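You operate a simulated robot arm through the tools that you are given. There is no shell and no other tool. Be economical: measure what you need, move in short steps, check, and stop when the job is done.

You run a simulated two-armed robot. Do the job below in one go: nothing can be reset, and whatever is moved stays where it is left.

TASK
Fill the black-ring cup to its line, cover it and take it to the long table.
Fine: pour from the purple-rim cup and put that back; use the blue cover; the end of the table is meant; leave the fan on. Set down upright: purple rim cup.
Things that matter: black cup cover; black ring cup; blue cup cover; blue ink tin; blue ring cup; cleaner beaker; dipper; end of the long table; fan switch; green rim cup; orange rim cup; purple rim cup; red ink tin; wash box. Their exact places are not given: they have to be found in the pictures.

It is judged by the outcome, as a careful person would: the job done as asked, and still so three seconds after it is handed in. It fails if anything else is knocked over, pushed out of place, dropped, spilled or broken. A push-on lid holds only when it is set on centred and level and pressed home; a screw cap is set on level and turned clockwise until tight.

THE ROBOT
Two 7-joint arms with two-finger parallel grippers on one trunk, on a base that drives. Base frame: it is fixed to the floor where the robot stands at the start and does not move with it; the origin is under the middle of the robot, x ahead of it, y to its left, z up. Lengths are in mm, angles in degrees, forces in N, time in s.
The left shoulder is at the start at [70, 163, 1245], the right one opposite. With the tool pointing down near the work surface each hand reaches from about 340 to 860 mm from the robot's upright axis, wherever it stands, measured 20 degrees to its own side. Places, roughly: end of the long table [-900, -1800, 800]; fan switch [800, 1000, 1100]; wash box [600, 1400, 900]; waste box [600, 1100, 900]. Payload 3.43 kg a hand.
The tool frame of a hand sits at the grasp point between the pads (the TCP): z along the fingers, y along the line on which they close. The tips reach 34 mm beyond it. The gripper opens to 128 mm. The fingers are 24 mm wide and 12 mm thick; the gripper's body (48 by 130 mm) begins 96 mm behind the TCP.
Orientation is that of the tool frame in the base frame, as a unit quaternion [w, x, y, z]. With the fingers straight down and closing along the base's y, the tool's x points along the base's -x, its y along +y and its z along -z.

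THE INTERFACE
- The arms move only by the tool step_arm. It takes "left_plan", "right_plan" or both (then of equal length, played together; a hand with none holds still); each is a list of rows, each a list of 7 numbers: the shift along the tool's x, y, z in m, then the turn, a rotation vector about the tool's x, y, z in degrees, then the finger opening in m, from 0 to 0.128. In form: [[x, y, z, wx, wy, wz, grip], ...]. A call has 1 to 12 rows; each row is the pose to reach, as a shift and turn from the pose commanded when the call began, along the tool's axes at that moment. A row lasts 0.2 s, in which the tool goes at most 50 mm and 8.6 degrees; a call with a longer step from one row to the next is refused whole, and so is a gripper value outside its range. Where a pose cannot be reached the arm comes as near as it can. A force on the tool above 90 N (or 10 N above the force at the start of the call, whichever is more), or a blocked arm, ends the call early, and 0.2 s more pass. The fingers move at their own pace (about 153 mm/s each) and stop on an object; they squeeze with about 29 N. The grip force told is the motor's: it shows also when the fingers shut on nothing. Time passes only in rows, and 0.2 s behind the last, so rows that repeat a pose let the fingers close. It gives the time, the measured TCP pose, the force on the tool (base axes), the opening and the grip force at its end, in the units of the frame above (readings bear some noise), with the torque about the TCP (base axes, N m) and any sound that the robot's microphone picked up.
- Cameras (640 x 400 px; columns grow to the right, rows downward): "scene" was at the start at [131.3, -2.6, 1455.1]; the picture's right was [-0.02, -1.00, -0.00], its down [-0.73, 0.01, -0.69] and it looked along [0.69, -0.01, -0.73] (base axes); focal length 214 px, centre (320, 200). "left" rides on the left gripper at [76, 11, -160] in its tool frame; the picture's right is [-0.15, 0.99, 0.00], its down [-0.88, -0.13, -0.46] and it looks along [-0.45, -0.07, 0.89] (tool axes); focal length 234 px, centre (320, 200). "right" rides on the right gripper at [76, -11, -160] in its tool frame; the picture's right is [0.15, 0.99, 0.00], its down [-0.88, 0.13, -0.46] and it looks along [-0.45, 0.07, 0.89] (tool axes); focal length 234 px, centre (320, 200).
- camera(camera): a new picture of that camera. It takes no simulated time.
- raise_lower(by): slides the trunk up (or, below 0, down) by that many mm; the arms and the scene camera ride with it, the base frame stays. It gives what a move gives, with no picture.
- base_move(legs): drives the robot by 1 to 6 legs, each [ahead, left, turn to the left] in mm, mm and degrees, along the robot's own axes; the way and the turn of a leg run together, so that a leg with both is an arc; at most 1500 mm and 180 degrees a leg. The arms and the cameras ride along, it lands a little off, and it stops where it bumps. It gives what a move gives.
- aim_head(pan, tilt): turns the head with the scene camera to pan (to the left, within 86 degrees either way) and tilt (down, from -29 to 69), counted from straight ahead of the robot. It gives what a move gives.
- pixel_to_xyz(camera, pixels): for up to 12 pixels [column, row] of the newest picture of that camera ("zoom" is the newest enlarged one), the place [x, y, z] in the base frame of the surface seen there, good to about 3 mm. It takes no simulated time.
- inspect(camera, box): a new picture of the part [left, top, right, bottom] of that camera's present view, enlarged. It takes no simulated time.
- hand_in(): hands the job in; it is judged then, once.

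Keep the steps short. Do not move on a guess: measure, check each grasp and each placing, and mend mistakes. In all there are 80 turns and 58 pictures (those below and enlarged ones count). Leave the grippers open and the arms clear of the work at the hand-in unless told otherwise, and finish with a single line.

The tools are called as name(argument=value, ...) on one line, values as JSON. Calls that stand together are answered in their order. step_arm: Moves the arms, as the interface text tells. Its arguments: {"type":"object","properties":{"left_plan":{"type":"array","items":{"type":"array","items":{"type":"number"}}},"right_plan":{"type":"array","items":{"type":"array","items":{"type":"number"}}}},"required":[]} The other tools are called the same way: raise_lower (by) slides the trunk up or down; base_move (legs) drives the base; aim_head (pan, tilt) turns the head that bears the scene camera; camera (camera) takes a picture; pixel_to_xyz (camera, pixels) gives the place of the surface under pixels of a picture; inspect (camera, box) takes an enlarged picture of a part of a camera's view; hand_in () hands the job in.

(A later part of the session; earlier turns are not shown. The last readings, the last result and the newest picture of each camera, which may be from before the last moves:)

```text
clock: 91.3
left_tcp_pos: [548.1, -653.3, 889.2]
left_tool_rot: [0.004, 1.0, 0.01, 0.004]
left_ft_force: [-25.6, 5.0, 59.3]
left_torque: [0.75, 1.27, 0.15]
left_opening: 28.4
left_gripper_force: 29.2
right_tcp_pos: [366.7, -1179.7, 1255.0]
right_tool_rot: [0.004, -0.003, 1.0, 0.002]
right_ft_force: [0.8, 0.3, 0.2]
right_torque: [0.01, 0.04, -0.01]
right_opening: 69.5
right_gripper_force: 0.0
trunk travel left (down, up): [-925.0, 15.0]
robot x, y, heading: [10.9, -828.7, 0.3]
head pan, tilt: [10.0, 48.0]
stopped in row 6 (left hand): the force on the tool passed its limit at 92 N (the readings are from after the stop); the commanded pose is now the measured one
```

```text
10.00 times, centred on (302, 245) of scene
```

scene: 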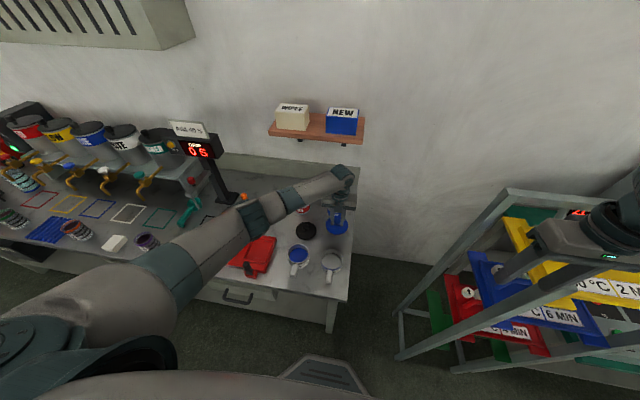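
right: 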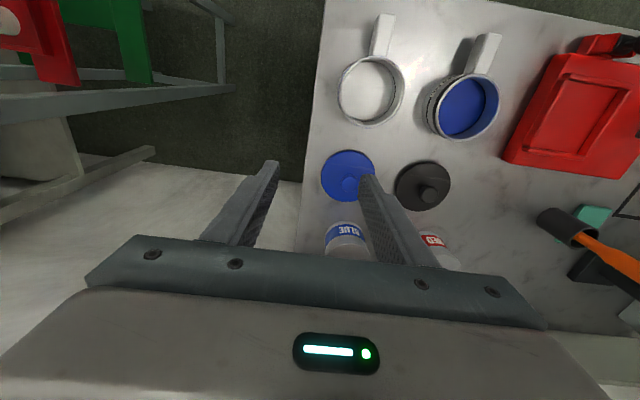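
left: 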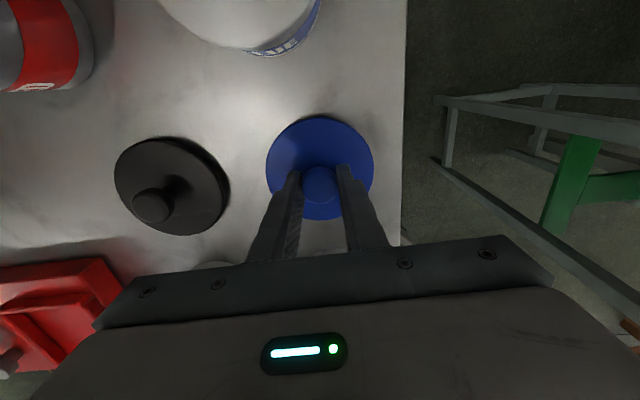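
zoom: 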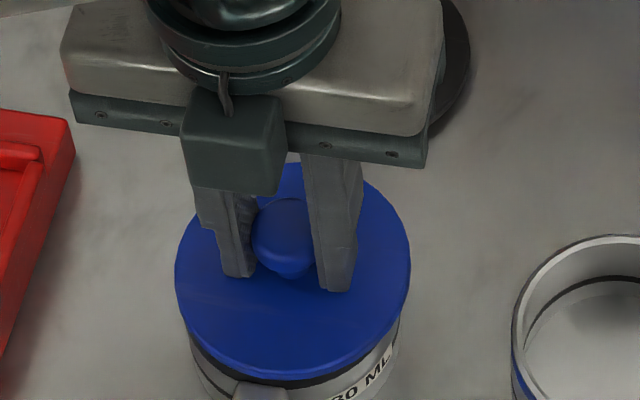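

Peak 92 N, cover moved down to 889. I release gently, rise a bit, and measure whether the cover is level and seated.

step_arm(left_plan=[[0, 0, -0.002, 0, 0, 0, 0.01], [0, 0, -0.002, 0, 0, 0, 0.03], [0, 0, -0.002, 0, 0, 0, 0.07], [0, 0, -0.002, 0, 0, 0, 0.07], [0, 0, -0.03, 0, 0, 0, 0.07], [0, 0, -0.065, 0, 0, 0, 0.07], [0, 0, -0.1, 0, 0, 0, 0.07], [0, 0, -0.1, 0, 0, 0, 0.07]])

inspect(camera="scene", box=[276, 230, 324, 260])

camera(camera="left")

```text
clock: 93.1
left_tcp_pos: [550.7, -649.9, 983.8]
left_tool_rot: [0.003, 1.0, 0.011, 0.002]
left_ft_force: [0.0, 0.1, -1.2]
left_torque: [0.03, -0.01, 0.0]
left_opening: 70.1
left_gripper_force: 0.0
right_tcp_pos: [373.1, -1177.7, 1254.4]
right_tool_rot: [0.001, -0.001, 1.0, 0.0]
right_ft_force: [-0.7, 0.2, 0.4]
right_torque: [-0.03, -0.01, 0.03]
right_opening: 70.0
right_gripper_force: 0.1
trunk travel left (down, up): [-925.0, 15.0]
robot x, y, heading: [12.3, -826.0, 0.2]
head pan, tilt: [10.0, 48.0]
```

```text
13.33 times, centred on (300, 245) of scene
```

zoom: 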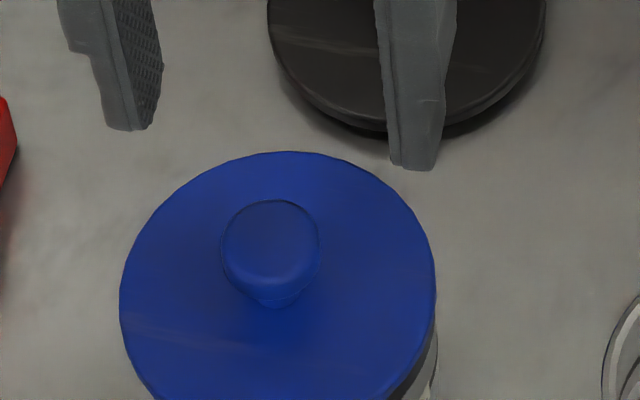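

```text
11 pictures are left
```

left: 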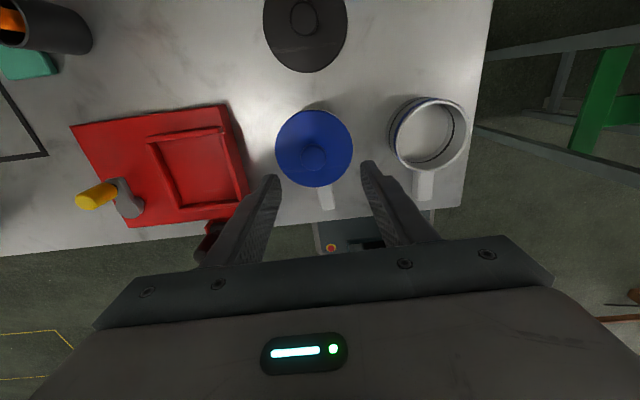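

pixel_to_xyz(camera="left", pixels=[[280, 148], [347, 148], [313, 113], [322, 182], [290, 125], [340, 125], [290, 170], [345, 165], [313, 155], [328, 203]])

pixel_to_xyz(camera="zoom", pixels=[[150, 260], [405, 260], [280, 165], [270, 360], [150, 340], [400, 330], [270, 230], [180, 380]])

```text
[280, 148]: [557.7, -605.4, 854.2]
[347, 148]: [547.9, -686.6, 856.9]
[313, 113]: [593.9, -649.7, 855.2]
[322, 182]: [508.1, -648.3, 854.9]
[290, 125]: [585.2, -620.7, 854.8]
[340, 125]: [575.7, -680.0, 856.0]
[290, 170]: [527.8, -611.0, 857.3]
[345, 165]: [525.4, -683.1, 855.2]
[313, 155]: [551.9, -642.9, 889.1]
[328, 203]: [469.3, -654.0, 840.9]
```

```text
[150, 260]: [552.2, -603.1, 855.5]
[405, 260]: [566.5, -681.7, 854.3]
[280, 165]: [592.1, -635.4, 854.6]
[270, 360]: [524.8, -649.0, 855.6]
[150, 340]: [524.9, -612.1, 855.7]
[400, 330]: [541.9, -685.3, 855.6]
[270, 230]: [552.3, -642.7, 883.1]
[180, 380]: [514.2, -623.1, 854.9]
```

The cover is level all round (855 ± 1), skirt over the 850 rim, centre (551, −646). To be sure it is home I press once more, straight down on the knob top with closed fingertips.

step_arm(left_plan=[[0, -0.004, 0, 0, 0, 0, 0.0], [0.0005, -0.005, 0.02, 0, 0, 0, 0.0], [0.0005, -0.005, 0.04, 0, 0, 0, 0.0], [0.0005, -0.005, 0.055, 0, 0, 0, 0.0], [0.0005, -0.005, 0.06, 0, 0, 0, 0.0], [0.0005, -0.005, 0.063, 0, 0, 0, 0.0], [0.0005, -0.005, 0.066, 0, 0, 0, 0.0], [0.0005, -0.005, 0.069, 0, 0, 0, 0.0], [0.0005, -0.005, 0.072, 0, 0, 0, 0.0], [0.0005, -0.005, 0.075, 0, 0, 0, 0.0]])

inspect(camera="scene", box=[276, 234, 324, 264])

pixel_to_xyz(camera="zoom", pixels=[[150, 220], [410, 200], [275, 320], [170, 300], [390, 280], [340, 320], [240, 370], [340, 370]])

```text
clock: 95.3
left_tcp_pos: [549.7, -646.6, 919.2]
left_tool_rot: [0.004, 1.0, 0.012, 0.013]
left_ft_force: [-4.5, 11.5, 84.0]
left_torque: [0.32, 0.79, -0.12]
left_opening: 0.0
left_gripper_force: 29.0
right_tcp_pos: [362.7, -1180.2, 1257.5]
right_tool_rot: [0.004, -0.002, 1.0, 0.001]
right_ft_force: [0.0, 0.0, 0.4]
right_torque: [0.0, 0.0, 0.0]
right_opening: 70.2
right_gripper_force: 0.0
trunk travel left (down, up): [-925.0, 15.0]
robot x, y, heading: [9.0, -827.3, 0.3]
head pan, tilt: [10.0, 48.0]
```

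```text
13.33 times, centred on (300, 249) of scene
```

zoom: 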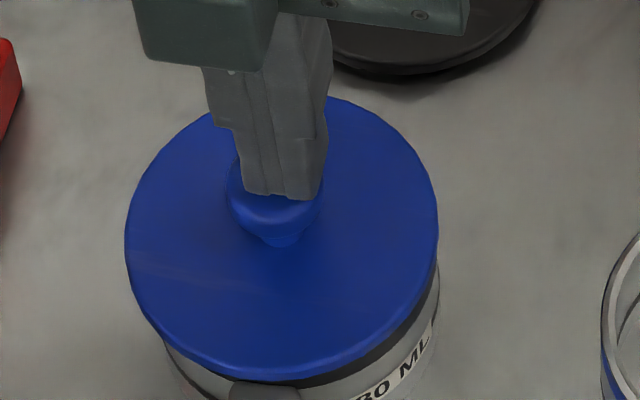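

```text
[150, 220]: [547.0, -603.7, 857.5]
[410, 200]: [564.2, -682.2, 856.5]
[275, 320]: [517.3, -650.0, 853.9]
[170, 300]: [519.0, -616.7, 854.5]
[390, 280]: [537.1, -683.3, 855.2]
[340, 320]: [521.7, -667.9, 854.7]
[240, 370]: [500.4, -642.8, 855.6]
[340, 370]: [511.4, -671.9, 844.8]
```

The cover stayed firm under 84 N at the same height, so it is home. To carry, I'll grip the cup's body horizontally below the skirt from the front, straddling the handle. First lift off, back away and yaw 15°.

step_arm(left_plan=[[0, 0, -0.02, 0, 0, 0, 0], [0, 0, -0.05, 0, 0, 0, 0], [0, 0, -0.08, 0, 0, -3, 0.03], [-0.03, 0.008, -0.105, 0, 0, -6, 0.06], [-0.06, 0.016, -0.105, 0, 0, -9, 0.09], [-0.09, 0.024, -0.105, 0, 0, -12, 0.104], [-0.12, 0.032, -0.105, 0, 0, -15, 0.104], [-0.145, 0.036, -0.105, 0, 0, -15, 0.104], [-0.145, 0.036, -0.105, 0, 0, -15, 0.104]])

step_arm(left_plan=[[0, 0, 0, 0, 7.5, 0, 0.104], [0, 0, 0, 0, 15, 0, 0.104], [0, 0, 0, 0, 22.5, 0, 0.104], [0, 0, 0, 0, 30, 0, 0.104], [0, 0, 0, 0, 37.5, 0, 0.104], [0, 0, 0, 0, 45, 0, 0.104], [0, 0, 0, 0, 52.5, 0, 0.104], [0, 0, 0, 0, 60, 0, 0.104], [0, 0, 0, 0, 67.5, 0, 0.104], [0, 0, 0, 0, 75, 0, 0.104], [0, 0, 0, 0, 80, 0, 0.104], [0, 0, 0, 0, 80, 0, 0.104]])

camera(camera="left")

```text
clock: 97.3
left_tcp_pos: [406.9, -684.1, 1013.2]
left_tool_rot: [0.004, 0.99, 0.141, 0.003]
left_ft_force: [-0.1, -0.4, 0.1]
left_torque: [-0.01, -0.01, -0.01]
left_opening: 104.0
left_gripper_force: 0.1
right_tcp_pos: [370.4, -1179.9, 1255.0]
right_tool_rot: [0.002, -0.001, 1.0, 0.001]
right_ft_force: [0.1, 0.0, -0.1]
right_torque: [0.02, 0.01, 0.01]
right_opening: 70.0
right_gripper_force: 0.0
trunk travel left (down, up): [-925.0, 15.0]
robot x, y, heading: [13.8, -826.6, 0.4]
head pan, tilt: [10.0, 48.0]
```

```text
clock: 99.9
left_tcp_pos: [578.8, -695.5, 959.9]
left_tool_rot: [-0.088, 0.757, 0.109, 0.638]
left_ft_force: [-0.1, -0.4, -0.2]
left_torque: [-0.04, -0.02, 0.05]
left_opening: 103.8
left_gripper_force: 0.0
left hand out of reach, approached as far as the arm can: row 7, 8, 9, 10, 11, 12
right_tcp_pos: [371.4, -1180.9, 1254.0]
right_tool_rot: [0.0, -0.001, 1.0, 0.002]
right_ft_force: [0.6, 0.0, -1.2]
right_torque: [0.02, 0.01, 0.0]
right_opening: 70.1
right_gripper_force: 0.1
trunk travel left (down, up): [-925.0, 15.0]
robot x, y, heading: [11.7, -827.2, 0.5]
head pan, tilt: [10.0, 48.0]
```

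```text
9 pictures are left
```

left: 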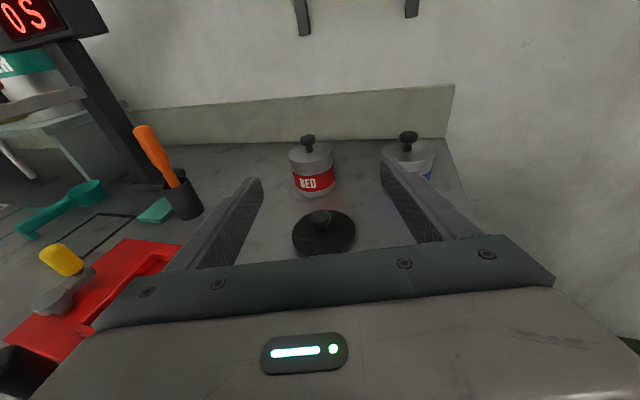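

That pose is too close to the trunk for a level hand. The hand is well above everything, so I back the base 160 mm and realign.

base_move(legs=[[-160, 0, 0]])

step_arm(left_plan=[[0, 0, 0, 0, 0, 0, 0.104], [0, 0, 0, 0, 0, 0, 0.104]])

```text
clock: 101.3
left_tcp_pos: [419.8, -696.2, 959.7]
left_tool_rot: [-0.089, 0.758, 0.11, 0.637]
left_ft_force: [0.6, 0.0, 0.3]
left_torque: [-0.03, -0.03, -0.03]
left_opening: 103.9
left_gripper_force: 0.1
right_tcp_pos: [212.8, -1181.0, 1253.7]
right_tool_rot: [-0.001, -0.003, 1.0, 0.002]
right_ft_force: [-0.5, 0.5, 0.1]
right_torque: [-0.01, 0.02, -0.01]
right_opening: 69.9
right_gripper_force: 0.1
trunk travel left (down, up): [-925.0, 15.0]
robot x, y, heading: [-146.7, -830.9, 0.3]
head pan, tilt: [10.0, 48.0]
```

```text
clock: 101.9
left_tcp_pos: [419.2, -695.5, 961.5]
left_tool_rot: [-0.088, 0.758, 0.11, 0.637]
left_ft_force: [0.2, 0.8, 0.1]
left_torque: [0.01, -0.01, -0.01]
left_opening: 103.8
left_gripper_force: 0.1
right_tcp_pos: [211.8, -1181.0, 1254.1]
right_tool_rot: [0.001, -0.003, 1.0, 0.001]
right_ft_force: [-0.6, -0.6, 0.4]
right_torque: [0.03, 0.04, -0.01]
right_opening: 69.8
right_gripper_force: 0.0
trunk travel left (down, up): [-925.0, 15.0]
robot x, y, heading: [-149.4, -832.4, 0.2]
head pan, tilt: [10.0, 48.0]
```

Now the hand is level at yaw 16°, pitch 10° down. I lower it to the approach point (414, −686, 850) in front of the cup.

step_arm(left_plan=[[-0.02, -0.003, 0.003, 0, 0, 0, 0.104], [-0.045, -0.006, 0.006, 0, 0, 0, 0.104], [-0.07, -0.009, 0.011, 0, 0, 0, 0.104], [-0.095, -0.0117, 0.0166, 0, 0, 0, 0.104], [-0.1097, -0.0117, 0.0166, 0, 0, 0, 0.104], [-0.1097, -0.0117, 0.0166, 0, 0, 0, 0.104], [-0.1097, -0.0117, 0.0166, 0, 0, 0, 0.104]])

camera(camera="left")

```text
clock: 103.5
left_tcp_pos: [412.6, -685.5, 850.3]
left_tool_rot: [-0.087, 0.757, 0.11, 0.638]
left_ft_force: [0.4, 0.6, -0.7]
left_torque: [-0.02, 0.03, -0.03]
left_opening: 103.8
left_gripper_force: 0.0
right_tcp_pos: [209.2, -1180.1, 1255.1]
right_tool_rot: [0.001, -0.002, 1.0, 0.002]
right_ft_force: [0.3, 0.2, 0.6]
right_torque: [-0.04, 0.02, -0.01]
right_opening: 70.2
right_gripper_force: 0.1
trunk travel left (down, up): [-925.0, 15.0]
robot x, y, heading: [-150.8, -831.0, 0.4]
head pan, tilt: [10.0, 48.0]
```

```text
8 pictures are left
```

left: 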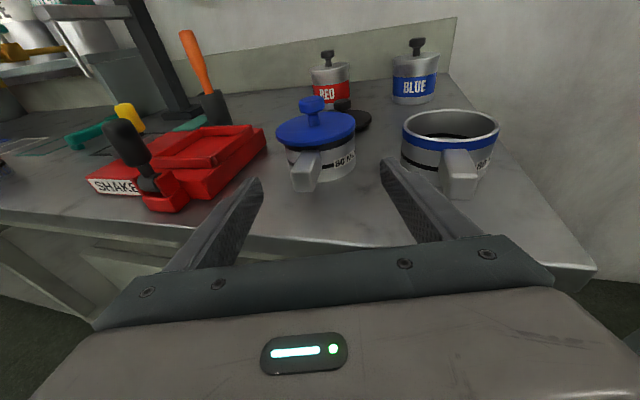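

Clear view: the covered cup lies between the fingers; I check clearances to the blue-ring cup and shaker and the cup's edges.

pixel_to_xyz(camera="left", pixels=[[290, 168], [355, 158], [403, 150], [440, 180], [262, 140], [185, 208], [307, 180], [320, 147], [345, 138], [459, 187], [405, 165], [330, 172]])

```text
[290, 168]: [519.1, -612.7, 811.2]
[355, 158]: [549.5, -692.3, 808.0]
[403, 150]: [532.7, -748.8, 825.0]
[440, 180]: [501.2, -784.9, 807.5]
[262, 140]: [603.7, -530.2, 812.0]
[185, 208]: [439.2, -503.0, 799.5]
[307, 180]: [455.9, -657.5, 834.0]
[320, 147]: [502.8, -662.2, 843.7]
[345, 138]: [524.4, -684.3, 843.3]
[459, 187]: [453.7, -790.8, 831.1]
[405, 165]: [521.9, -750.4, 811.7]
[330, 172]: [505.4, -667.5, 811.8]
```

Cup body centre ≈(548.5, −648.5); clearances are fine (blue cup 35 mm, handle 23 mm from the palm). Advance 126 mm along the fingers and close.

step_arm(left_plan=[[0, 0.002, 0.03, 0, 0, 0, 0.104], [-0.0006, 0.002, 0.06, 0, 0, 0, 0.104], [-0.0006, 0.002, 0.09, 0, 0, 0, 0.104], [-0.0006, 0.002, 0.112, 0, 0, 0, 0.104], [-0.0006, 0.002, 0.1257, 0, 0, 0, 0.104], [-0.0006, 0.002, 0.1257, 0, 0, 0, 0.104], [-0.0006, 0.002, 0.1257, 0, 0, 0, 0.09], [-0.0006, 0.002, 0.1257, 0, 0, 0, 0.07], [-0.0006, 0.002, 0.1257, 0, 0, 0, 0.07], [-0.0006, 0.002, 0.1257, 0, 0, 0, 0.07]])

camera(camera="left")

```text
clock: 105.7
left_tcp_pos: [533.1, -652.4, 827.8]
left_tool_rot: [-0.088, 0.757, 0.11, 0.638]
left_ft_force: [0.9, 0.1, 0.1]
left_torque: [0.14, -0.01, -0.02]
left_opening: 86.8
left_gripper_force: 29.4
right_tcp_pos: [210.1, -1180.4, 1253.8]
right_tool_rot: [0.001, -0.004, 1.0, 0.001]
right_ft_force: [-0.1, -0.2, 0.0]
right_torque: [0.0, 0.01, 0.01]
right_opening: 69.8
right_gripper_force: 0.1
trunk travel left (down, up): [-925.0, 15.0]
robot x, y, heading: [-151.2, -830.1, 0.2]
head pan, tilt: [10.0, 48.0]
```

```text
7 pictures are left
```

left: 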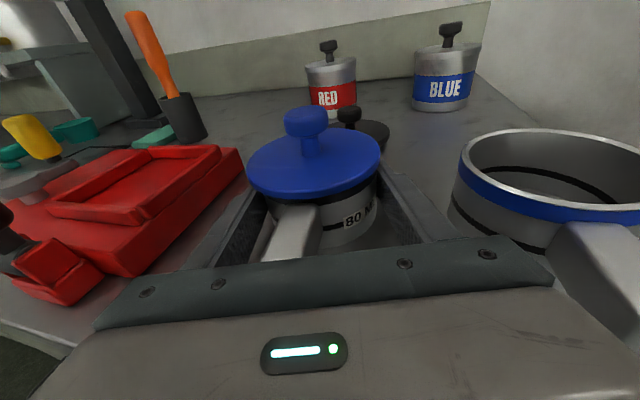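

Gripped at 86.8 mm, the body's width, below the skirt. Lift straight up 90 mm and check.

step_arm(left_plan=[[0.01, 0, -0.0018, 0, 0, 0, 0.07], [0.025, 0.0002, -0.0044, 0, 0, 0, 0.07], [0.045, 0.0003, -0.0079, 0, 0, 0, 0.07], [0.065, 0.0005, -0.0114, 0, 0, 0, 0.07], [0.089, 0.0006, -0.0156, 0, 0, 0, 0.07], [0.089, 0.0006, -0.0156, 0, 0, 0, 0.07]])

camera(camera="left")

```text
clock: 107.1
left_tcp_pos: [532.6, -653.2, 918.8]
left_tool_rot: [-0.088, 0.758, 0.11, 0.637]
left_ft_force: [0.0, -0.7, -2.3]
left_torque: [-0.01, 0.0, -0.01]
left_opening: 87.0
left_gripper_force: 28.6
right_tcp_pos: [209.6, -1179.7, 1254.4]
right_tool_rot: [0.001, -0.003, 1.0, 0.001]
right_ft_force: [0.9, -0.3, 0.8]
right_torque: [0.01, 0.02, -0.02]
right_opening: 69.8
right_gripper_force: 0.0
trunk travel left (down, up): [-925.0, 15.0]
robot x, y, heading: [-150.8, -828.6, 0.5]
head pan, tilt: [10.0, 48.0]
```

```text
6 pictures are left
```

left: 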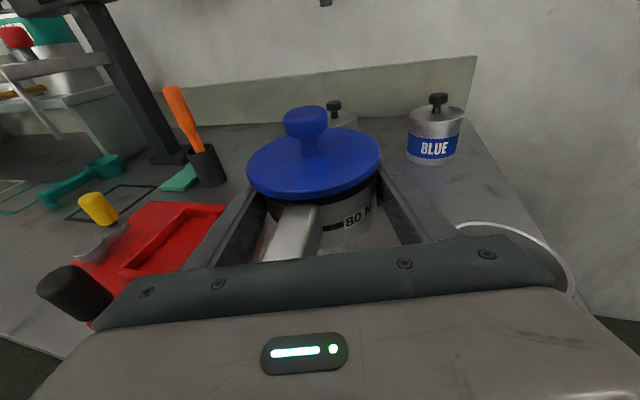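

Secure (2.3 N held, pose unchanged). Now drive: back off from the bench, turn left 180° on the spot, then go along to the end of the long table, stopping short of it.

base_move(legs=[[-250, 0, 0], [0, 0, 90], [0, 0, 90], [-320, 0, 0], [0, 820, 0]])

aim_head(pan=15, tilt=40)

camera(camera="scene")

```text
clock: 122.2
left_tcp_pos: [-770.6, -1808.1, 918.8]
left_tool_rot: [-0.638, -0.104, 0.758, -0.083]
left_ft_force: [-0.4, -0.1, -2.7]
left_torque: [0.01, 0.0, -0.01]
left_opening: 86.2
left_gripper_force: 28.9
right_tcp_pos: [-439.8, -1286.6, 1254.2]
right_tool_rot: [0.002, 1.0, -0.005, 0.0]
right_ft_force: [0.5, 1.3, -0.8]
right_torque: [-0.02, 0.02, 0.02]
right_opening: 70.0
right_gripper_force: 0.1
trunk travel left (down, up): [-925.0, 15.0]
robot x, y, heading: [-84.2, -1640.1, 179.6]
head pan, tilt: [10.0, 48.0]
```

```text
clock: 122.9
left_tcp_pos: [-770.6, -1810.0, 917.3]
left_tool_rot: [-0.638, -0.104, 0.759, -0.082]
left_ft_force: [0.2, 0.0, -3.2]
left_torque: [0.01, 0.0, -0.02]
left_opening: 85.8
left_gripper_force: 29.1
right_tcp_pos: [-441.8, -1287.7, 1254.6]
right_tool_rot: [0.002, 1.0, -0.006, 0.0]
right_ft_force: [0.3, 0.5, 0.8]
right_torque: [-0.01, 0.03, 0.01]
right_opening: 69.9
right_gripper_force: 0.1
trunk travel left (down, up): [-925.0, 15.0]
robot x, y, heading: [-87.7, -1645.6, 179.4]
head pan, tilt: [15.0, 40.0]
```

```text
5 pictures are left
```

scene: 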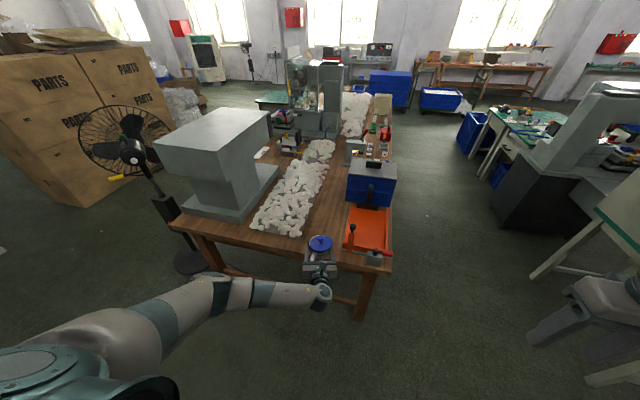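

We are at the table's end with the cup just off its edge. Measuring the tabletop, stone tray and orange tool around the free area.

pixel_to_xyz(camera="scene", pixels=[[240, 237], [265, 243], [285, 250], [180, 222], [345, 262], [275, 258], [300, 232], [255, 225], [340, 235], [320, 225], [350, 245], [300, 262]])

inspect(camera="scene", box=[220, 190, 412, 310])

```text
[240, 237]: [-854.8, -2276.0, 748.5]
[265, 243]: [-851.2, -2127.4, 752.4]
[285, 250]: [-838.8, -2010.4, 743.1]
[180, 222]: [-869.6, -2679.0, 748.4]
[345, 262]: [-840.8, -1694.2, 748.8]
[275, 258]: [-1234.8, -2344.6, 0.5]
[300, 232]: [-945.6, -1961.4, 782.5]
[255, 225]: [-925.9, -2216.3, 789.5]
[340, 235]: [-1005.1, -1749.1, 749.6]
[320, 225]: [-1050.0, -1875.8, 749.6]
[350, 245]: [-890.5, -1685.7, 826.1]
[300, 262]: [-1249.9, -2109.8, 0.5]
```

```text
3.33 times, centred on (316, 250) of scene
```

zoom: 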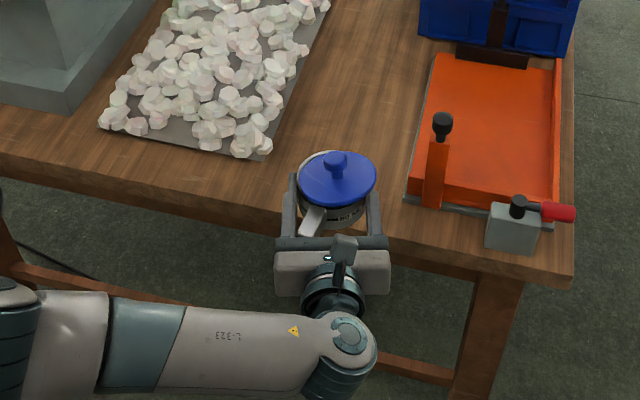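

The table end is at x ≈ −845, top z 750; free lane between tray (y −1960) and orange tool (y −1720). Before advancing I check the forearm's height and the tool's edge.

pixel_to_xyz(camera="scene", pixels=[[310, 292], [270, 293], [220, 300], [170, 315], [120, 325], [60, 335]])

pixel_to_xyz(camera="zoom", pixels=[[408, 195], [412, 160], [490, 240], [265, 150], [215, 140], [350, 140], [390, 200], [240, 180], [335, 160], [530, 205]])

```text
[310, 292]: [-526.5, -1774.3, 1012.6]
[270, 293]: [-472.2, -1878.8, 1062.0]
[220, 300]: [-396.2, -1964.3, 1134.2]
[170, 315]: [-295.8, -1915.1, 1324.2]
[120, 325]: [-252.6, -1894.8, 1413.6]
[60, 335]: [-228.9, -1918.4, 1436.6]
```

```text
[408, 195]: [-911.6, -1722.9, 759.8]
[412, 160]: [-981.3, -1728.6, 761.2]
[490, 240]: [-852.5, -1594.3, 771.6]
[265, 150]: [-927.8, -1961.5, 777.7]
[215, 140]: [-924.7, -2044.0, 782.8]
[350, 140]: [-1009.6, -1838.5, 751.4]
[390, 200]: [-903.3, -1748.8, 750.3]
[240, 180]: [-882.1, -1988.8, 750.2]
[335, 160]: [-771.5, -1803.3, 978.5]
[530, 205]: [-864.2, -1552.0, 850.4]
```

The forearm is above z 1000, so it's clear. Drive ahead 150 and left 28 to put the cup over (−935, −1840).

base_move(legs=[[0, 28, 0], [150, 0, 0]])

inspect(camera="scene", box=[220, 190, 412, 310])

pixel_to_xyz(camera="zoom", pixels=[[330, 150], [340, 140], [350, 130], [320, 170]])

```text
clock: 124.7
left_tcp_pos: [-917.4, -1837.0, 920.6]
left_tool_rot: [-0.639, -0.104, 0.758, -0.081]
left_ft_force: [-0.8, -0.4, -2.9]
left_torque: [0.02, -0.02, -0.03]
left_opening: 86.1
left_gripper_force: 29.1
right_tcp_pos: [-587.1, -1316.1, 1256.6]
right_tool_rot: [0.0, 1.0, -0.006, -0.002]
right_ft_force: [-0.2, 0.1, 0.3]
right_torque: [0.02, 0.06, -0.02]
right_opening: 69.9
right_gripper_force: 0.0
trunk travel left (down, up): [-925.0, 15.0]
robot x, y, heading: [-234.2, -1673.6, 179.2]
head pan, tilt: [15.0, 40.0]
```

```text
3.33 times, centred on (316, 250) of scene
```

zoom: 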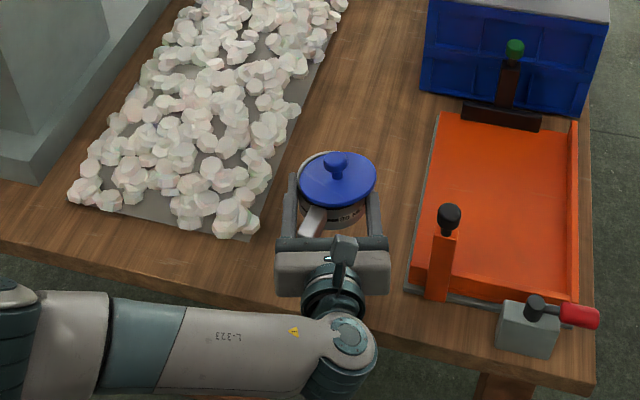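

```text
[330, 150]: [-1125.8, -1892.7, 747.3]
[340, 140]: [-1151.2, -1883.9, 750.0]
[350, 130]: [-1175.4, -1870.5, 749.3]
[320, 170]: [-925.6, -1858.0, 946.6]
```

The cup is over the free lane at (−935, −1842). I lower with the trunk, which keeps it exactly upright: 133 mm down to about 8 mm above the table.

raise_lower(by=-133)

step_arm(left_plan=[[-0.002, 0, 0.0003, 0, 0, 0, 0.07], [-0.004, 0, 0.0007, 0, 0, 0, 0.07], [-0.005, 0, 0.0009, 0, 0, 0, 0.07], [-0.005, 0, 0.0009, 0, 0, 0, 0.07]])

```text
clock: 126.3
left_tcp_pos: [-917.2, -1836.7, 785.6]
left_tool_rot: [-0.638, -0.103, 0.758, -0.082]
left_ft_force: [0.3, -0.2, -2.5]
left_torque: [0.04, -0.01, -0.05]
left_opening: 86.0
left_gripper_force: 29.3
right_tcp_pos: [-587.2, -1314.1, 1122.3]
right_tool_rot: [0.001, 1.0, -0.006, -0.001]
right_ft_force: [0.5, 0.5, 0.8]
right_torque: [0.0, 0.02, -0.01]
right_opening: 69.9
right_gripper_force: 0.1
trunk travel left (down, up): [-792.0, 148.0]
robot x, y, heading: [-233.2, -1670.8, 179.3]
head pan, tilt: [15.0, 40.0]
```

```text
clock: 127.3
left_tcp_pos: [-919.2, -1835.1, 782.4]
left_tool_rot: [-0.64, -0.104, 0.757, -0.083]
left_ft_force: [-2.6, -0.5, 9.7]
left_torque: [-0.34, 0.67, -0.03]
left_opening: 86.0
left_gripper_force: 29.3
right_tcp_pos: [-587.7, -1315.4, 1122.9]
right_tool_rot: [0.002, 1.0, -0.006, -0.001]
right_ft_force: [-0.1, -0.1, -0.1]
right_torque: [-0.01, 0.0, 0.02]
right_opening: 70.0
right_gripper_force: 0.0
trunk travel left (down, up): [-792.0, 148.0]
robot x, y, heading: [-236.2, -1671.1, 179.4]
head pan, tilt: [15.0, 40.0]
```

It stands on the table (+9.7 N). Ease off 1 mm, open, and withdraw straight back along the fingers.

step_arm(left_plan=[[0.001, 0, 0, 0, 0, 0, 0.07], [0.0015, 0, 0, 0, 0, 0, 0.09], [0.0015, 0, 0, 0, 0, 0, 0.104], [0.0015, 0, 0, 0, 0, 0, 0.104], [0.0015, 0, -0.02, 0, 0, 0, 0.104], [0.0015, 0, -0.05, 0, 0, 0, 0.104], [0.0015, 0, -0.08, 0, 0, 0, 0.104], [0.0015, 0, -0.11, 0, 0, 0, 0.104], [0.0015, 0, -0.13, 0, 0, 0, 0.104], [0.0015, 0, -0.13, 0, 0, 0, 0.104]])

camera(camera="left")

```text
clock: 129.5
left_tcp_pos: [-794.3, -1802.5, 804.9]
left_tool_rot: [-0.638, -0.105, 0.758, -0.083]
left_ft_force: [0.0, -0.1, -0.8]
left_torque: [-0.01, -0.02, -0.02]
left_opening: 103.7
left_gripper_force: 0.2
right_tcp_pos: [-588.6, -1314.5, 1121.5]
right_tool_rot: [0.001, 1.0, -0.006, 0.0]
right_ft_force: [-1.2, 1.0, -0.3]
right_torque: [-0.01, 0.01, -0.02]
right_opening: 69.9
right_gripper_force: 0.0
trunk travel left (down, up): [-792.0, 148.0]
robot x, y, heading: [-234.0, -1671.0, 179.3]
head pan, tilt: [15.0, 40.0]
```

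```text
2 pictures are left
```

left: 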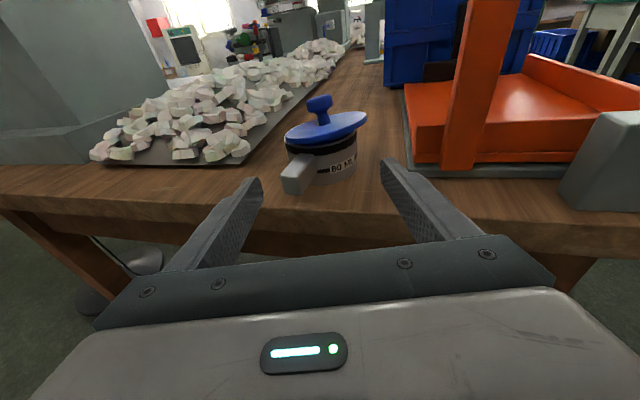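

Released and withdrawn. I check that the cover is level and the cup upright by measuring.

pixel_to_xyz(camera="left", pixels=[[293, 137], [360, 120], [325, 140], [300, 130], [350, 130], [340, 118], [288, 141], [318, 183], [352, 173], [300, 188], [345, 148], [319, 98]])

inspect(camera="left", box=[260, 80, 388, 200])

```text
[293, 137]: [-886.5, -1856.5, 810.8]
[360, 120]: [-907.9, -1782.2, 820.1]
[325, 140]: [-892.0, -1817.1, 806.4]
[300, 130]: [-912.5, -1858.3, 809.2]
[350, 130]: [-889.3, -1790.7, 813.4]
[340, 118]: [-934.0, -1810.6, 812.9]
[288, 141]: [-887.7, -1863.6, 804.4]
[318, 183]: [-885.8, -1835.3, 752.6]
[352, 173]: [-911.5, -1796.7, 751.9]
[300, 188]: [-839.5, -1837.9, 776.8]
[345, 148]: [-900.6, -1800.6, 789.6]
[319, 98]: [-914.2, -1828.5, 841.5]
```

```text
3.33 times, centred on (324, 140) of left
```

zoom: 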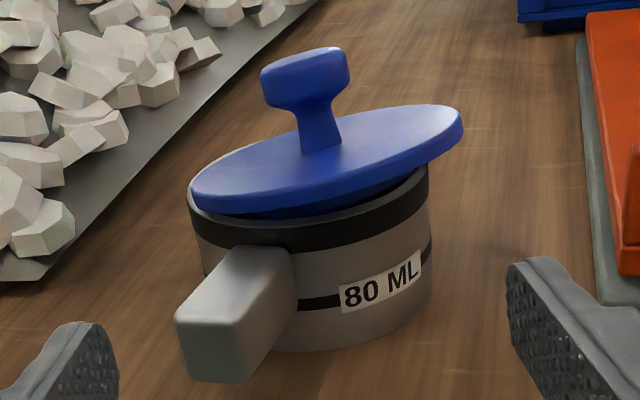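

The cover is no longer seated: its right side is lifted (rising fingers caught the disc while withdrawing). It must be re-seated. First I measure its tilted geometry and the cup exactly from this picture.

pixel_to_xyz(camera="zoom", pixels=[[200, 185], [235, 195], [300, 195], [360, 180], [420, 155], [455, 125], [400, 112], [345, 122], [250, 155], [262, 100], [345, 85], [305, 65]])

pixel_to_xyz(camera="zoom", pixels=[[200, 225], [250, 240], [330, 240], [380, 215], [425, 185], [300, 340], [360, 335], [415, 305], [430, 280], [195, 250], [320, 130], [310, 110]])

```text
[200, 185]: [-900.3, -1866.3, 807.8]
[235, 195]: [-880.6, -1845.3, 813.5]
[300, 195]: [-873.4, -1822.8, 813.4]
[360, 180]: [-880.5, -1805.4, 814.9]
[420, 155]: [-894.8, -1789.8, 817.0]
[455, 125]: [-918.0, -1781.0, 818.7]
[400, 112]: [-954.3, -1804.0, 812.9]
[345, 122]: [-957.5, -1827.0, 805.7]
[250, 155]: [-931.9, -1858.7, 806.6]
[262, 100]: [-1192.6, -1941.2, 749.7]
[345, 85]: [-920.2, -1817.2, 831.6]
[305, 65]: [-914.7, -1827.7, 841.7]
```

```text
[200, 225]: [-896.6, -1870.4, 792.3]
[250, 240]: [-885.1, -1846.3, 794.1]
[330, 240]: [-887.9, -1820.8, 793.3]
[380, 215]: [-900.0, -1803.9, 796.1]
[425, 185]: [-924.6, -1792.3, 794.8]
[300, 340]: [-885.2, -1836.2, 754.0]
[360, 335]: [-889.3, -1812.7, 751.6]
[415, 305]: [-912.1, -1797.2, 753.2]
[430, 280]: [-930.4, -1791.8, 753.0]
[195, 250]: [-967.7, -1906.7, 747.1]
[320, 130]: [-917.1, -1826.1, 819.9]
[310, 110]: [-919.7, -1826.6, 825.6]
```

Cup centre (−928.5, −1836); the disc is tilted about 10° toward (0.53, 0.85) with its knob near (−923, −1832). Closing the fingers on the knob along that direction will straighten it. First I raise the trunk and pitch the left hand down again, away from the cup.

raise_lower(by=133)

step_arm(left_plan=[[0, 0, 0, 0, -7.5, 0, 0.08], [0, 0, 0, 0, -15, 0, 0.07], [0, 0, 0, 0, -22.5, 0, 0.07], [0, 0, 0, 0, -30, 0, 0.07], [0, 0, 0, 0, -37.5, 0, 0.07], [0, 0, 0, 0, -45, 0, 0.07], [0, 0, 0, 0, -52.5, 0, 0.07], [0, 0, 0, 0, -60, 0, 0.07], [0, 0, 0, 0, -67.5, 0, 0.07], [0, 0, 0, 0, -75, 0, 0.07], [0, 0, 0, 0, -80, 0, 0.07], [0, 0, 0, 0, -80, 0, 0.07]])

```text
clock: 131.1
left_tcp_pos: [-795.3, -1803.0, 937.4]
left_tool_rot: [-0.638, -0.103, 0.758, -0.082]
left_ft_force: [0.3, 0.3, -0.2]
left_torque: [-0.02, -0.01, 0.02]
left_opening: 104.1
left_gripper_force: 0.0
right_tcp_pos: [-589.1, -1315.0, 1254.7]
right_tool_rot: [0.002, 1.0, -0.007, 0.0]
right_ft_force: [0.0, 0.4, 0.4]
right_torque: [-0.01, 0.0, 0.0]
right_opening: 70.0
right_gripper_force: 0.0
trunk travel left (down, up): [-925.0, 15.0]
robot x, y, heading: [-236.3, -1671.6, 179.7]
head pan, tilt: [15.0, 40.0]
```

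```text
clock: 133.7
left_tcp_pos: [-795.0, -1802.4, 937.9]
left_tool_rot: [-0.001, -0.132, 0.991, 0.003]
left_ft_force: [0.8, 1.0, -0.1]
left_torque: [0.0, -0.01, -0.01]
left_opening: 70.1
left_gripper_force: 0.1
right_tcp_pos: [-587.9, -1314.5, 1254.5]
right_tool_rot: [0.001, 1.0, -0.006, -0.001]
right_ft_force: [-0.4, 0.2, -0.2]
right_torque: [0.0, -0.01, -0.04]
right_opening: 69.7
right_gripper_force: 0.1
trunk travel left (down, up): [-925.0, 15.0]
robot x, y, heading: [-236.4, -1669.5, 179.5]
head pan, tilt: [15.0, 40.0]
```

Fingers point down. I drive 80 mm nearer (tips 60 mm above the knob), then yaw the hand 48° to line up with the tilt.

base_move(legs=[[80, 0, 0]])

step_arm(left_plan=[[0, 0, 0, 0, 0, 8, 0.07], [0, 0, 0, 0, 0, 16, 0.07], [0, 0, 0, 0, 0, 24, 0.07], [0, 0, 0, 0, 0, 32, 0.07], [0, 0, 0, 0, 0, 40, 0.07], [0, 0, 0, 0, 0, 47, 0.07], [0, 0, 0, 0, 0, 47, 0.07], [0, 0, 0, 0, 0, 47, 0.07]])

```text
clock: 134.8
left_tcp_pos: [-871.5, -1801.3, 940.1]
left_tool_rot: [-0.004, -0.131, 0.991, 0.004]
left_ft_force: [0.6, 0.2, 0.5]
left_torque: [-0.02, 0.02, -0.02]
left_opening: 69.7
left_gripper_force: 0.0
right_tcp_pos: [-661.8, -1314.0, 1256.5]
right_tool_rot: [0.002, 1.0, -0.007, -0.003]
right_ft_force: [0.5, 0.5, 0.4]
right_torque: [0.0, 0.06, -0.01]
right_opening: 69.9
right_gripper_force: 0.0
trunk travel left (down, up): [-925.0, 15.0]
robot x, y, heading: [-311.9, -1669.3, 179.2]
head pan, tilt: [15.0, 40.0]
```

```text
clock: 136.6
left_tcp_pos: [-874.6, -1801.9, 937.0]
left_tool_rot: [-0.003, 0.274, 0.962, 0.002]
left_ft_force: [0.3, 0.7, -0.7]
left_torque: [0.0, -0.01, -0.02]
left_opening: 70.1
left_gripper_force: 0.1
right_tcp_pos: [-667.1, -1312.7, 1254.7]
right_tool_rot: [0.003, 1.0, -0.007, -0.002]
right_ft_force: [0.9, 0.2, -0.5]
right_torque: [0.03, 0.01, -0.01]
right_opening: 70.3
right_gripper_force: 0.0
trunk travel left (down, up): [-925.0, 15.0]
robot x, y, heading: [-315.1, -1672.3, 179.4]
head pan, tilt: [15.0, 40.0]
```

Now closing axis is (0.53, 0.85). Move over the knob (−923, −1832), opening 54 mm, and descend to z 856.

step_arm(left_plan=[[0.009, -0.017, 0, 0, 0, 0, 0.054], [0.017, -0.034, 0, 0, 0, 0, 0.054], [0.0253, -0.0511, 0, 0, 0, 0, 0.054], [0.0253, -0.0511, 0.015, 0, 0, 0, 0.054], [0.0253, -0.0511, 0.035, 0, 0, 0, 0.054], [0.0253, -0.0511, 0.055, 0, 0, 0, 0.054], [0.0253, -0.0511, 0.07, 0, 0, 0, 0.054], [0.0253, -0.0511, 0.081, 0, 0, 0, 0.054], [0.0253, -0.0511, 0.081, 0, 0, 0, 0.054]])

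step_arm(left_plan=[[0, 0, 0, 0, 0, 0, 0.045], [0, 0, 0, 0, 0, 0, 0.038], [0, 0, 0, 0, 0, 0, 0.032], [0, 0, 0, 0, 0, 0, 0.01], [0, 0, 0, 0, 0, 0, 0.01], [0, 0, 0, 0, 0, 0, 0.01]])

```text
clock: 138.6
left_tcp_pos: [-923.6, -1831.1, 856.6]
left_tool_rot: [-0.003, 0.274, 0.962, 0.002]
left_ft_force: [-1.1, 0.4, 0.1]
left_torque: [-0.05, 0.0, -0.02]
left_opening: 53.9
left_gripper_force: 0.1
right_tcp_pos: [-668.2, -1314.1, 1255.8]
right_tool_rot: [0.002, 1.0, -0.008, -0.001]
right_ft_force: [0.4, 1.0, -0.2]
right_torque: [0.03, 0.02, 0.0]
right_opening: 69.9
right_gripper_force: 0.1
trunk travel left (down, up): [-925.0, 15.0]
robot x, y, heading: [-316.0, -1672.2, 179.5]
head pan, tilt: [15.0, 40.0]
```

```text
clock: 140.0
left_tcp_pos: [-924.7, -1830.2, 856.5]
left_tool_rot: [-0.002, 0.275, 0.961, 0.002]
left_ft_force: [-0.7, 0.0, 0.6]
left_torque: [0.01, 0.0, -0.03]
left_opening: 27.8
left_gripper_force: 28.7
right_tcp_pos: [-668.2, -1313.9, 1255.9]
right_tool_rot: [0.002, 1.0, -0.008, -0.001]
right_ft_force: [-0.7, -0.2, 0.0]
right_torque: [-0.02, -0.01, -0.01]
right_opening: 70.0
right_gripper_force: 0.1
trunk travel left (down, up): [-925.0, 15.0]
robot x, y, heading: [-316.2, -1671.7, 179.2]
head pan, tilt: [15.0, 40.0]
```

Knob gripped at 27.8 mm, so the cover is straightened. Lift 16 mm, shift to the cup's centre, and use the last picture to measure the cover there.

step_arm(left_plan=[[0, 0, -0.005, 0, 0, 0, 0.01], [0, 0, -0.01, 0, 0, 0, 0.01], [0, 0, -0.016, 0, 0, 0, 0.01], [0.0005, -0.0034, -0.016, 0, 0, 0, 0.01], [0.0009, -0.0068, -0.016, 0, 0, 0, 0.01], [0.0009, -0.0068, -0.016, 0, 0, 0, 0.01]])

inspect(camera="scene", box=[280, 248, 344, 288])

```text
clock: 141.4
left_tcp_pos: [-927.1, -1836.1, 872.6]
left_tool_rot: [-0.003, 0.274, 0.962, 0.003]
left_ft_force: [0.1, -0.1, 0.3]
left_torque: [-0.01, 0.01, -0.01]
left_opening: 27.9
left_gripper_force: 28.9
right_tcp_pos: [-668.1, -1313.5, 1253.9]
right_tool_rot: [0.001, 1.0, -0.007, -0.001]
right_ft_force: [0.3, 0.1, 0.0]
right_torque: [0.01, 0.0, 0.01]
right_opening: 70.0
right_gripper_force: 0.0
trunk travel left (down, up): [-925.0, 15.0]
robot x, y, heading: [-317.9, -1670.3, 179.1]
head pan, tilt: [15.0, 40.0]
```

```text
10.00 times, centred on (312, 268) of scene
```

zoom: 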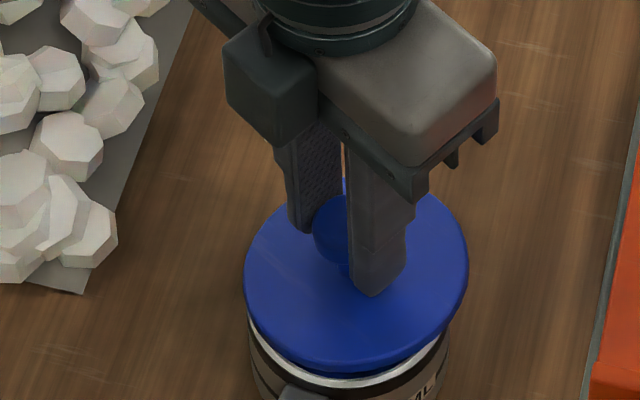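

The cover hangs level above the cup. Measuring its edges and the visible rim of the cup.

pixel_to_xyz(camera="zoom", pixels=[[250, 270], [463, 260], [345, 355], [275, 330], [435, 320], [440, 205], [280, 225], [330, 300], [400, 330], [262, 300], [455, 290], [310, 348]])

pixel_to_xyz(camera="zoom", pixels=[[255, 340], [275, 363], [310, 379], [350, 383], [390, 376], [420, 362], [441, 338], [300, 375], [370, 381], [250, 360], [447, 365], [262, 352]])

```text
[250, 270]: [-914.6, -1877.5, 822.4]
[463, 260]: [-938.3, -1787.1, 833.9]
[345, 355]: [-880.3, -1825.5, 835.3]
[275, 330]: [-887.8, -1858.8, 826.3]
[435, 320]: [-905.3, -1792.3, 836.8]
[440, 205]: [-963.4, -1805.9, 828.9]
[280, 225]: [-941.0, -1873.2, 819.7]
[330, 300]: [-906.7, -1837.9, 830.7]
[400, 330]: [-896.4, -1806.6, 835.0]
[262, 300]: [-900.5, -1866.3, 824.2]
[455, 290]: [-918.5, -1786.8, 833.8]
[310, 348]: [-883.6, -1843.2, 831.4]
```

```text
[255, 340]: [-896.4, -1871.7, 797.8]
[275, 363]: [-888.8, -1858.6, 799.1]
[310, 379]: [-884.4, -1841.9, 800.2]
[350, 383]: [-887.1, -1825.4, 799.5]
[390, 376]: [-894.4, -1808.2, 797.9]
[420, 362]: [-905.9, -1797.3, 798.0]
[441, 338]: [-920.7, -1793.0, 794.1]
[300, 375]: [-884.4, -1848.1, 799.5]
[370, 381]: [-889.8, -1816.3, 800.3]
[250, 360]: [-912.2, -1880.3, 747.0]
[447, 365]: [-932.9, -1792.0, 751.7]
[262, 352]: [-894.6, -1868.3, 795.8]
```

The round-headed knob let the cover keep its 11° tilt, gradient (0.114, 0.157). I level it by turning the tool 11° about its x axis, correct the centre accordingly, and lower until just entering the rim.

step_arm(left_plan=[[-0.001, 0.001, 0, 4, 0.3, 0, 0.01], [-0.002, 0.003, 0, 8, 0.6, 0, 0.01], [-0.0028, 0.004, 0, 11, 0.8, 0, 0.01], [-0.0028, 0.004, 0, 11, 0.8, 0, 0.01], [-0.0028, 0.004, 0.004, 11, 0.8, 0, 0.01], [-0.0028, 0.004, 0.008, 11, 0.8, 0, 0.01], [-0.0028, 0.004, 0.011, 11, 0.8, 0, 0.01], [-0.0028, 0.004, 0.0125, 11, 0.8, 0, 0.01], [-0.0028, 0.004, 0.014, 11, 0.8, 0, 0.01], [-0.0028, 0.004, 0.0155, 11, 0.8, 0, 0.01], [-0.0028, 0.004, 0.017, 11, 0.8, 0, 0.01], [-0.0028, 0.004, 0.0185, 11, 0.8, 0, 0.01]])

```text
clock: 144.0
left_tcp_pos: [-923.5, -1833.7, 853.3]
left_tool_rot: [-0.036, 0.273, 0.957, -0.088]
left_ft_force: [0.4, -0.2, 0.4]
left_torque: [-0.01, 0.04, 0.03]
left_opening: 28.0
left_gripper_force: 29.2
right_tcp_pos: [-668.0, -1312.9, 1254.3]
right_tool_rot: [0.002, 1.0, -0.007, -0.002]
right_ft_force: [0.5, -0.3, 0.8]
right_torque: [0.0, 0.0, 0.01]
right_opening: 70.1
right_gripper_force: 0.1
trunk travel left (down, up): [-925.0, 15.0]
robot x, y, heading: [-314.2, -1673.0, 179.0]
head pan, tilt: [15.0, 40.0]
```

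The plug went in without touching, so it is well centred. Now press straight down (along the world vertical) until the force builds.

step_arm(left_plan=[[0, 0.0003, 0.0015, 0, 0, 0, 0.01], [0, 0.0006, 0.003, 0, 0, 0, 0.01], [0, 0.0009, 0.0045, 0, 0, 0, 0.01], [0, 0.0011, 0.006, 0, 0, 0, 0.01], [0, 0.0015, 0.008, 0, 0, 0, 0.01], [0, 0.0019, 0.01, 0, 0, 0, 0.01], [0, 0.0023, 0.012, 0, 0, 0, 0.01], [0, 0.0027, 0.014, 0, 0, 0, 0.01]])

```text
clock: 145.8
left_tcp_pos: [-923.8, -1834.5, 843.1]
left_tool_rot: [-0.039, 0.272, 0.957, -0.088]
left_ft_force: [-7.8, -6.5, 36.2]
left_torque: [-0.18, -0.23, -0.01]
left_opening: 28.1
left_gripper_force: 29.2
right_tcp_pos: [-663.2, -1312.9, 1256.4]
right_tool_rot: [0.002, 1.0, -0.006, -0.001]
right_ft_force: [0.0, 0.1, 0.6]
right_torque: [-0.04, 0.01, -0.03]
right_opening: 70.0
right_gripper_force: 0.0
trunk travel left (down, up): [-925.0, 15.0]
robot x, y, heading: [-311.6, -1667.8, 179.2]
head pan, tilt: [15.0, 40.0]
```

Force is building but the tips now bear on the disc. I release, rise, set the hand vertical again, close the tips and press on the knob's top over the cup's centre, reading the height.

step_arm(left_plan=[[0, -0.0008, -0.0039, 0, 0, 0, 0.01], [0, -0.0008, -0.0039, 0, 0, 0, 0.035], [0, -0.0008, -0.0039, 0, 0, 0, 0.06], [0, -0.0008, -0.0039, 0, 0, 0, 0.06], [0, -0.0045, -0.0235, 0, 0, 0, 0.06], [0, -0.0102, -0.053, 0, 0, 0, 0.06], [0, -0.0132, -0.0687, -6, -0.4, 0, 0.03], [0, -0.0132, -0.0687, -11, -0.8, 0, 0], [0, -0.0132, -0.0687, -11, -0.8, 0, 0], [0, -0.0132, -0.0687, -11, -0.8, 0, 0]])

step_arm(left_plan=[[0.0025, -0.0054, 0.01, 0, 0, 0, 0], [0.0025, -0.0054, 0.022, 0, 0, 0, 0], [0.0025, -0.0054, 0.03, 0, 0, 0, 0], [0.0025, -0.0054, 0.034, 0, 0, 0, 0], [0.0025, -0.0054, 0.037, 0, 0, 0, 0], [0.0025, -0.0054, 0.039, 0, 0, 0, 0], [0.0025, -0.0054, 0.039, 0, 0, 0, 0]])

```text
clock: 148.0
left_tcp_pos: [-921.9, -1834.2, 908.9]
left_tool_rot: [-0.002, 0.275, 0.962, 0.003]
left_ft_force: [-0.3, -0.3, 1.4]
left_torque: [0.04, 0.03, 0.0]
left_opening: 0.3
left_gripper_force: 28.7
right_tcp_pos: [-667.5, -1313.5, 1255.4]
right_tool_rot: [0.002, 1.0, -0.007, 0.0]
right_ft_force: [0.7, 0.5, 0.0]
right_torque: [0.01, 0.01, 0.0]
right_opening: 69.9
right_gripper_force: 0.0
trunk travel left (down, up): [-925.0, 15.0]
robot x, y, heading: [-311.4, -1671.0, 179.5]
head pan, tilt: [15.0, 40.0]
```

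```text
clock: 149.6
left_tcp_pos: [-927.5, -1837.7, 871.0]
left_tool_rot: [-0.003, 0.275, 0.961, 0.002]
left_ft_force: [-0.7, -0.8, 0.4]
left_torque: [0.0, -0.01, 0.01]
left_opening: 0.0
left_gripper_force: 28.6
right_tcp_pos: [-667.1, -1314.1, 1255.4]
right_tool_rot: [0.002, 1.0, -0.006, -0.001]
right_ft_force: [-0.1, 0.4, 0.1]
right_torque: [-0.02, 0.02, -0.03]
right_opening: 70.1
right_gripper_force: 0.0
trunk travel left (down, up): [-925.0, 15.0]
robot x, y, heading: [-311.8, -1668.1, 179.5]
head pan, tilt: [15.0, 40.0]
```

No contact at 871 yet: the cover sits lower than it ever did on the bench, a good sign. Continue down to contact and press.

step_arm(left_plan=[[0, 0, 0.0015, 0, 0, 0, 0], [0, 0, 0.003, 0, 0, 0, 0], [0, 0, 0.0045, 0, 0, 0, 0], [0, 0, 0.006, 0, 0, 0, 0], [0, 0, 0.006, 0, 0, 0, 0]])

step_arm(left_plan=[[0, 0, 0.002, 0, 0, 0, 0], [0, 0, 0.004, 0, 0, 0, 0], [0, 0, 0.006, 0, 0, 0, 0], [0, 0, 0.008, 0, 0, 0, 0], [0, 0, 0.008, 0, 0, 0, 0]])

```text
clock: 150.8
left_tcp_pos: [-927.4, -1837.9, 869.1]
left_tool_rot: [-0.006, 0.274, 0.962, 0.002]
left_ft_force: [-2.2, -5.3, 40.9]
left_torque: [-0.06, -0.14, 0.0]
left_opening: 0.3
left_gripper_force: 29.1
right_tcp_pos: [-663.4, -1314.0, 1256.7]
right_tool_rot: [0.002, 1.0, -0.006, -0.002]
right_ft_force: [0.2, -0.6, 0.2]
right_torque: [0.01, -0.01, -0.01]
right_opening: 70.0
right_gripper_force: 0.1
trunk travel left (down, up): [-925.0, 15.0]
robot x, y, heading: [-315.7, -1670.4, 179.4]
head pan, tilt: [15.0, 40.0]
```

```text
clock: 152.0
left_tcp_pos: [-927.2, -1836.3, 869.1]
left_tool_rot: [-0.012, 0.273, 0.962, 0.001]
left_ft_force: [7.6, -13.3, 83.6]
left_torque: [-0.34, -0.68, -0.19]
left_opening: 0.0
left_gripper_force: 28.7
right_tcp_pos: [-657.6, -1312.0, 1256.9]
right_tool_rot: [0.001, 1.0, -0.006, -0.005]
right_ft_force: [-0.8, -0.1, -0.3]
right_torque: [0.01, -0.01, 0.01]
right_opening: 70.0
right_gripper_force: 0.0
trunk travel left (down, up): [-925.0, 15.0]
robot x, y, heading: [-316.5, -1670.8, 179.5]
head pan, tilt: [15.0, 40.0]
```

The knob's top stays at the same height from 41 to 84 N, 4 mm lower than on the bench: the cover is now fully home. I rise straight up, open the hand clear of the cup, and back the base away.

step_arm(left_plan=[[0, 0, -0.01, 0, 0, 0, 0], [0, 0, -0.03, 0, 0, 0, 0], [0, 0, -0.06, 0, 0, 0, 0], [0, 0, -0.09, 0, 0, 0, 0], [0, 0, -0.12, 0, 0, 0, 0.05], [0, 0, -0.14, 0, 0, 0, 0.1], [0, 0, -0.14, 0, 0, 0, 0.1]], right_plan=[[0, 0, 0, 0, 0, 0, 0.1], [0, 0, 0, 0, 0, 0, 0.1], [0, 0, 0, 0, 0, 0, 0.1], [0, 0, 0, 0, 0, 0, 0.1], [0, 0, 0, 0, 0, 0, 0.1], [0, 0, 0, 0, 0, 0, 0.1], [0, 0, 0, 0, 0, 0, 0.1]])

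base_move(legs=[[-200, 0, 0]])

```text
clock: 153.6
left_tcp_pos: [-926.7, -1839.3, 996.8]
left_tool_rot: [-0.002, 0.274, 0.962, 0.002]
left_ft_force: [-0.4, -0.3, 0.6]
left_torque: [0.02, -0.02, 0.01]
left_opening: 99.7
left_gripper_force: 0.0
right_tcp_pos: [-667.5, -1313.8, 1254.5]
right_tool_rot: [0.001, 1.0, -0.008, 0.0]
right_ft_force: [0.2, 0.7, -0.9]
right_torque: [-0.02, -0.03, 0.01]
right_opening: 100.2
right_gripper_force: 0.0
trunk travel left (down, up): [-925.0, 15.0]
robot x, y, heading: [-312.7, -1670.7, 179.1]
head pan, tilt: [15.0, 40.0]
```

```text
clock: 155.2
left_tcp_pos: [-729.0, -1843.0, 995.2]
left_tool_rot: [-0.002, 0.274, 0.962, 0.003]
left_ft_force: [-0.9, -0.5, -0.4]
left_torque: [0.0, -0.02, 0.0]
left_opening: 100.2
left_gripper_force: 0.0
right_tcp_pos: [-470.1, -1315.2, 1253.6]
right_tool_rot: [0.002, 1.0, -0.007, 0.0]
right_ft_force: [-1.1, 0.3, 0.2]
right_torque: [-0.03, -0.06, 0.0]
right_opening: 100.4
right_gripper_force: 0.0
trunk travel left (down, up): [-925.0, 15.0]
robot x, y, heading: [-116.2, -1674.9, 179.4]
head pan, tilt: [15.0, 40.0]
5 turns are left
```

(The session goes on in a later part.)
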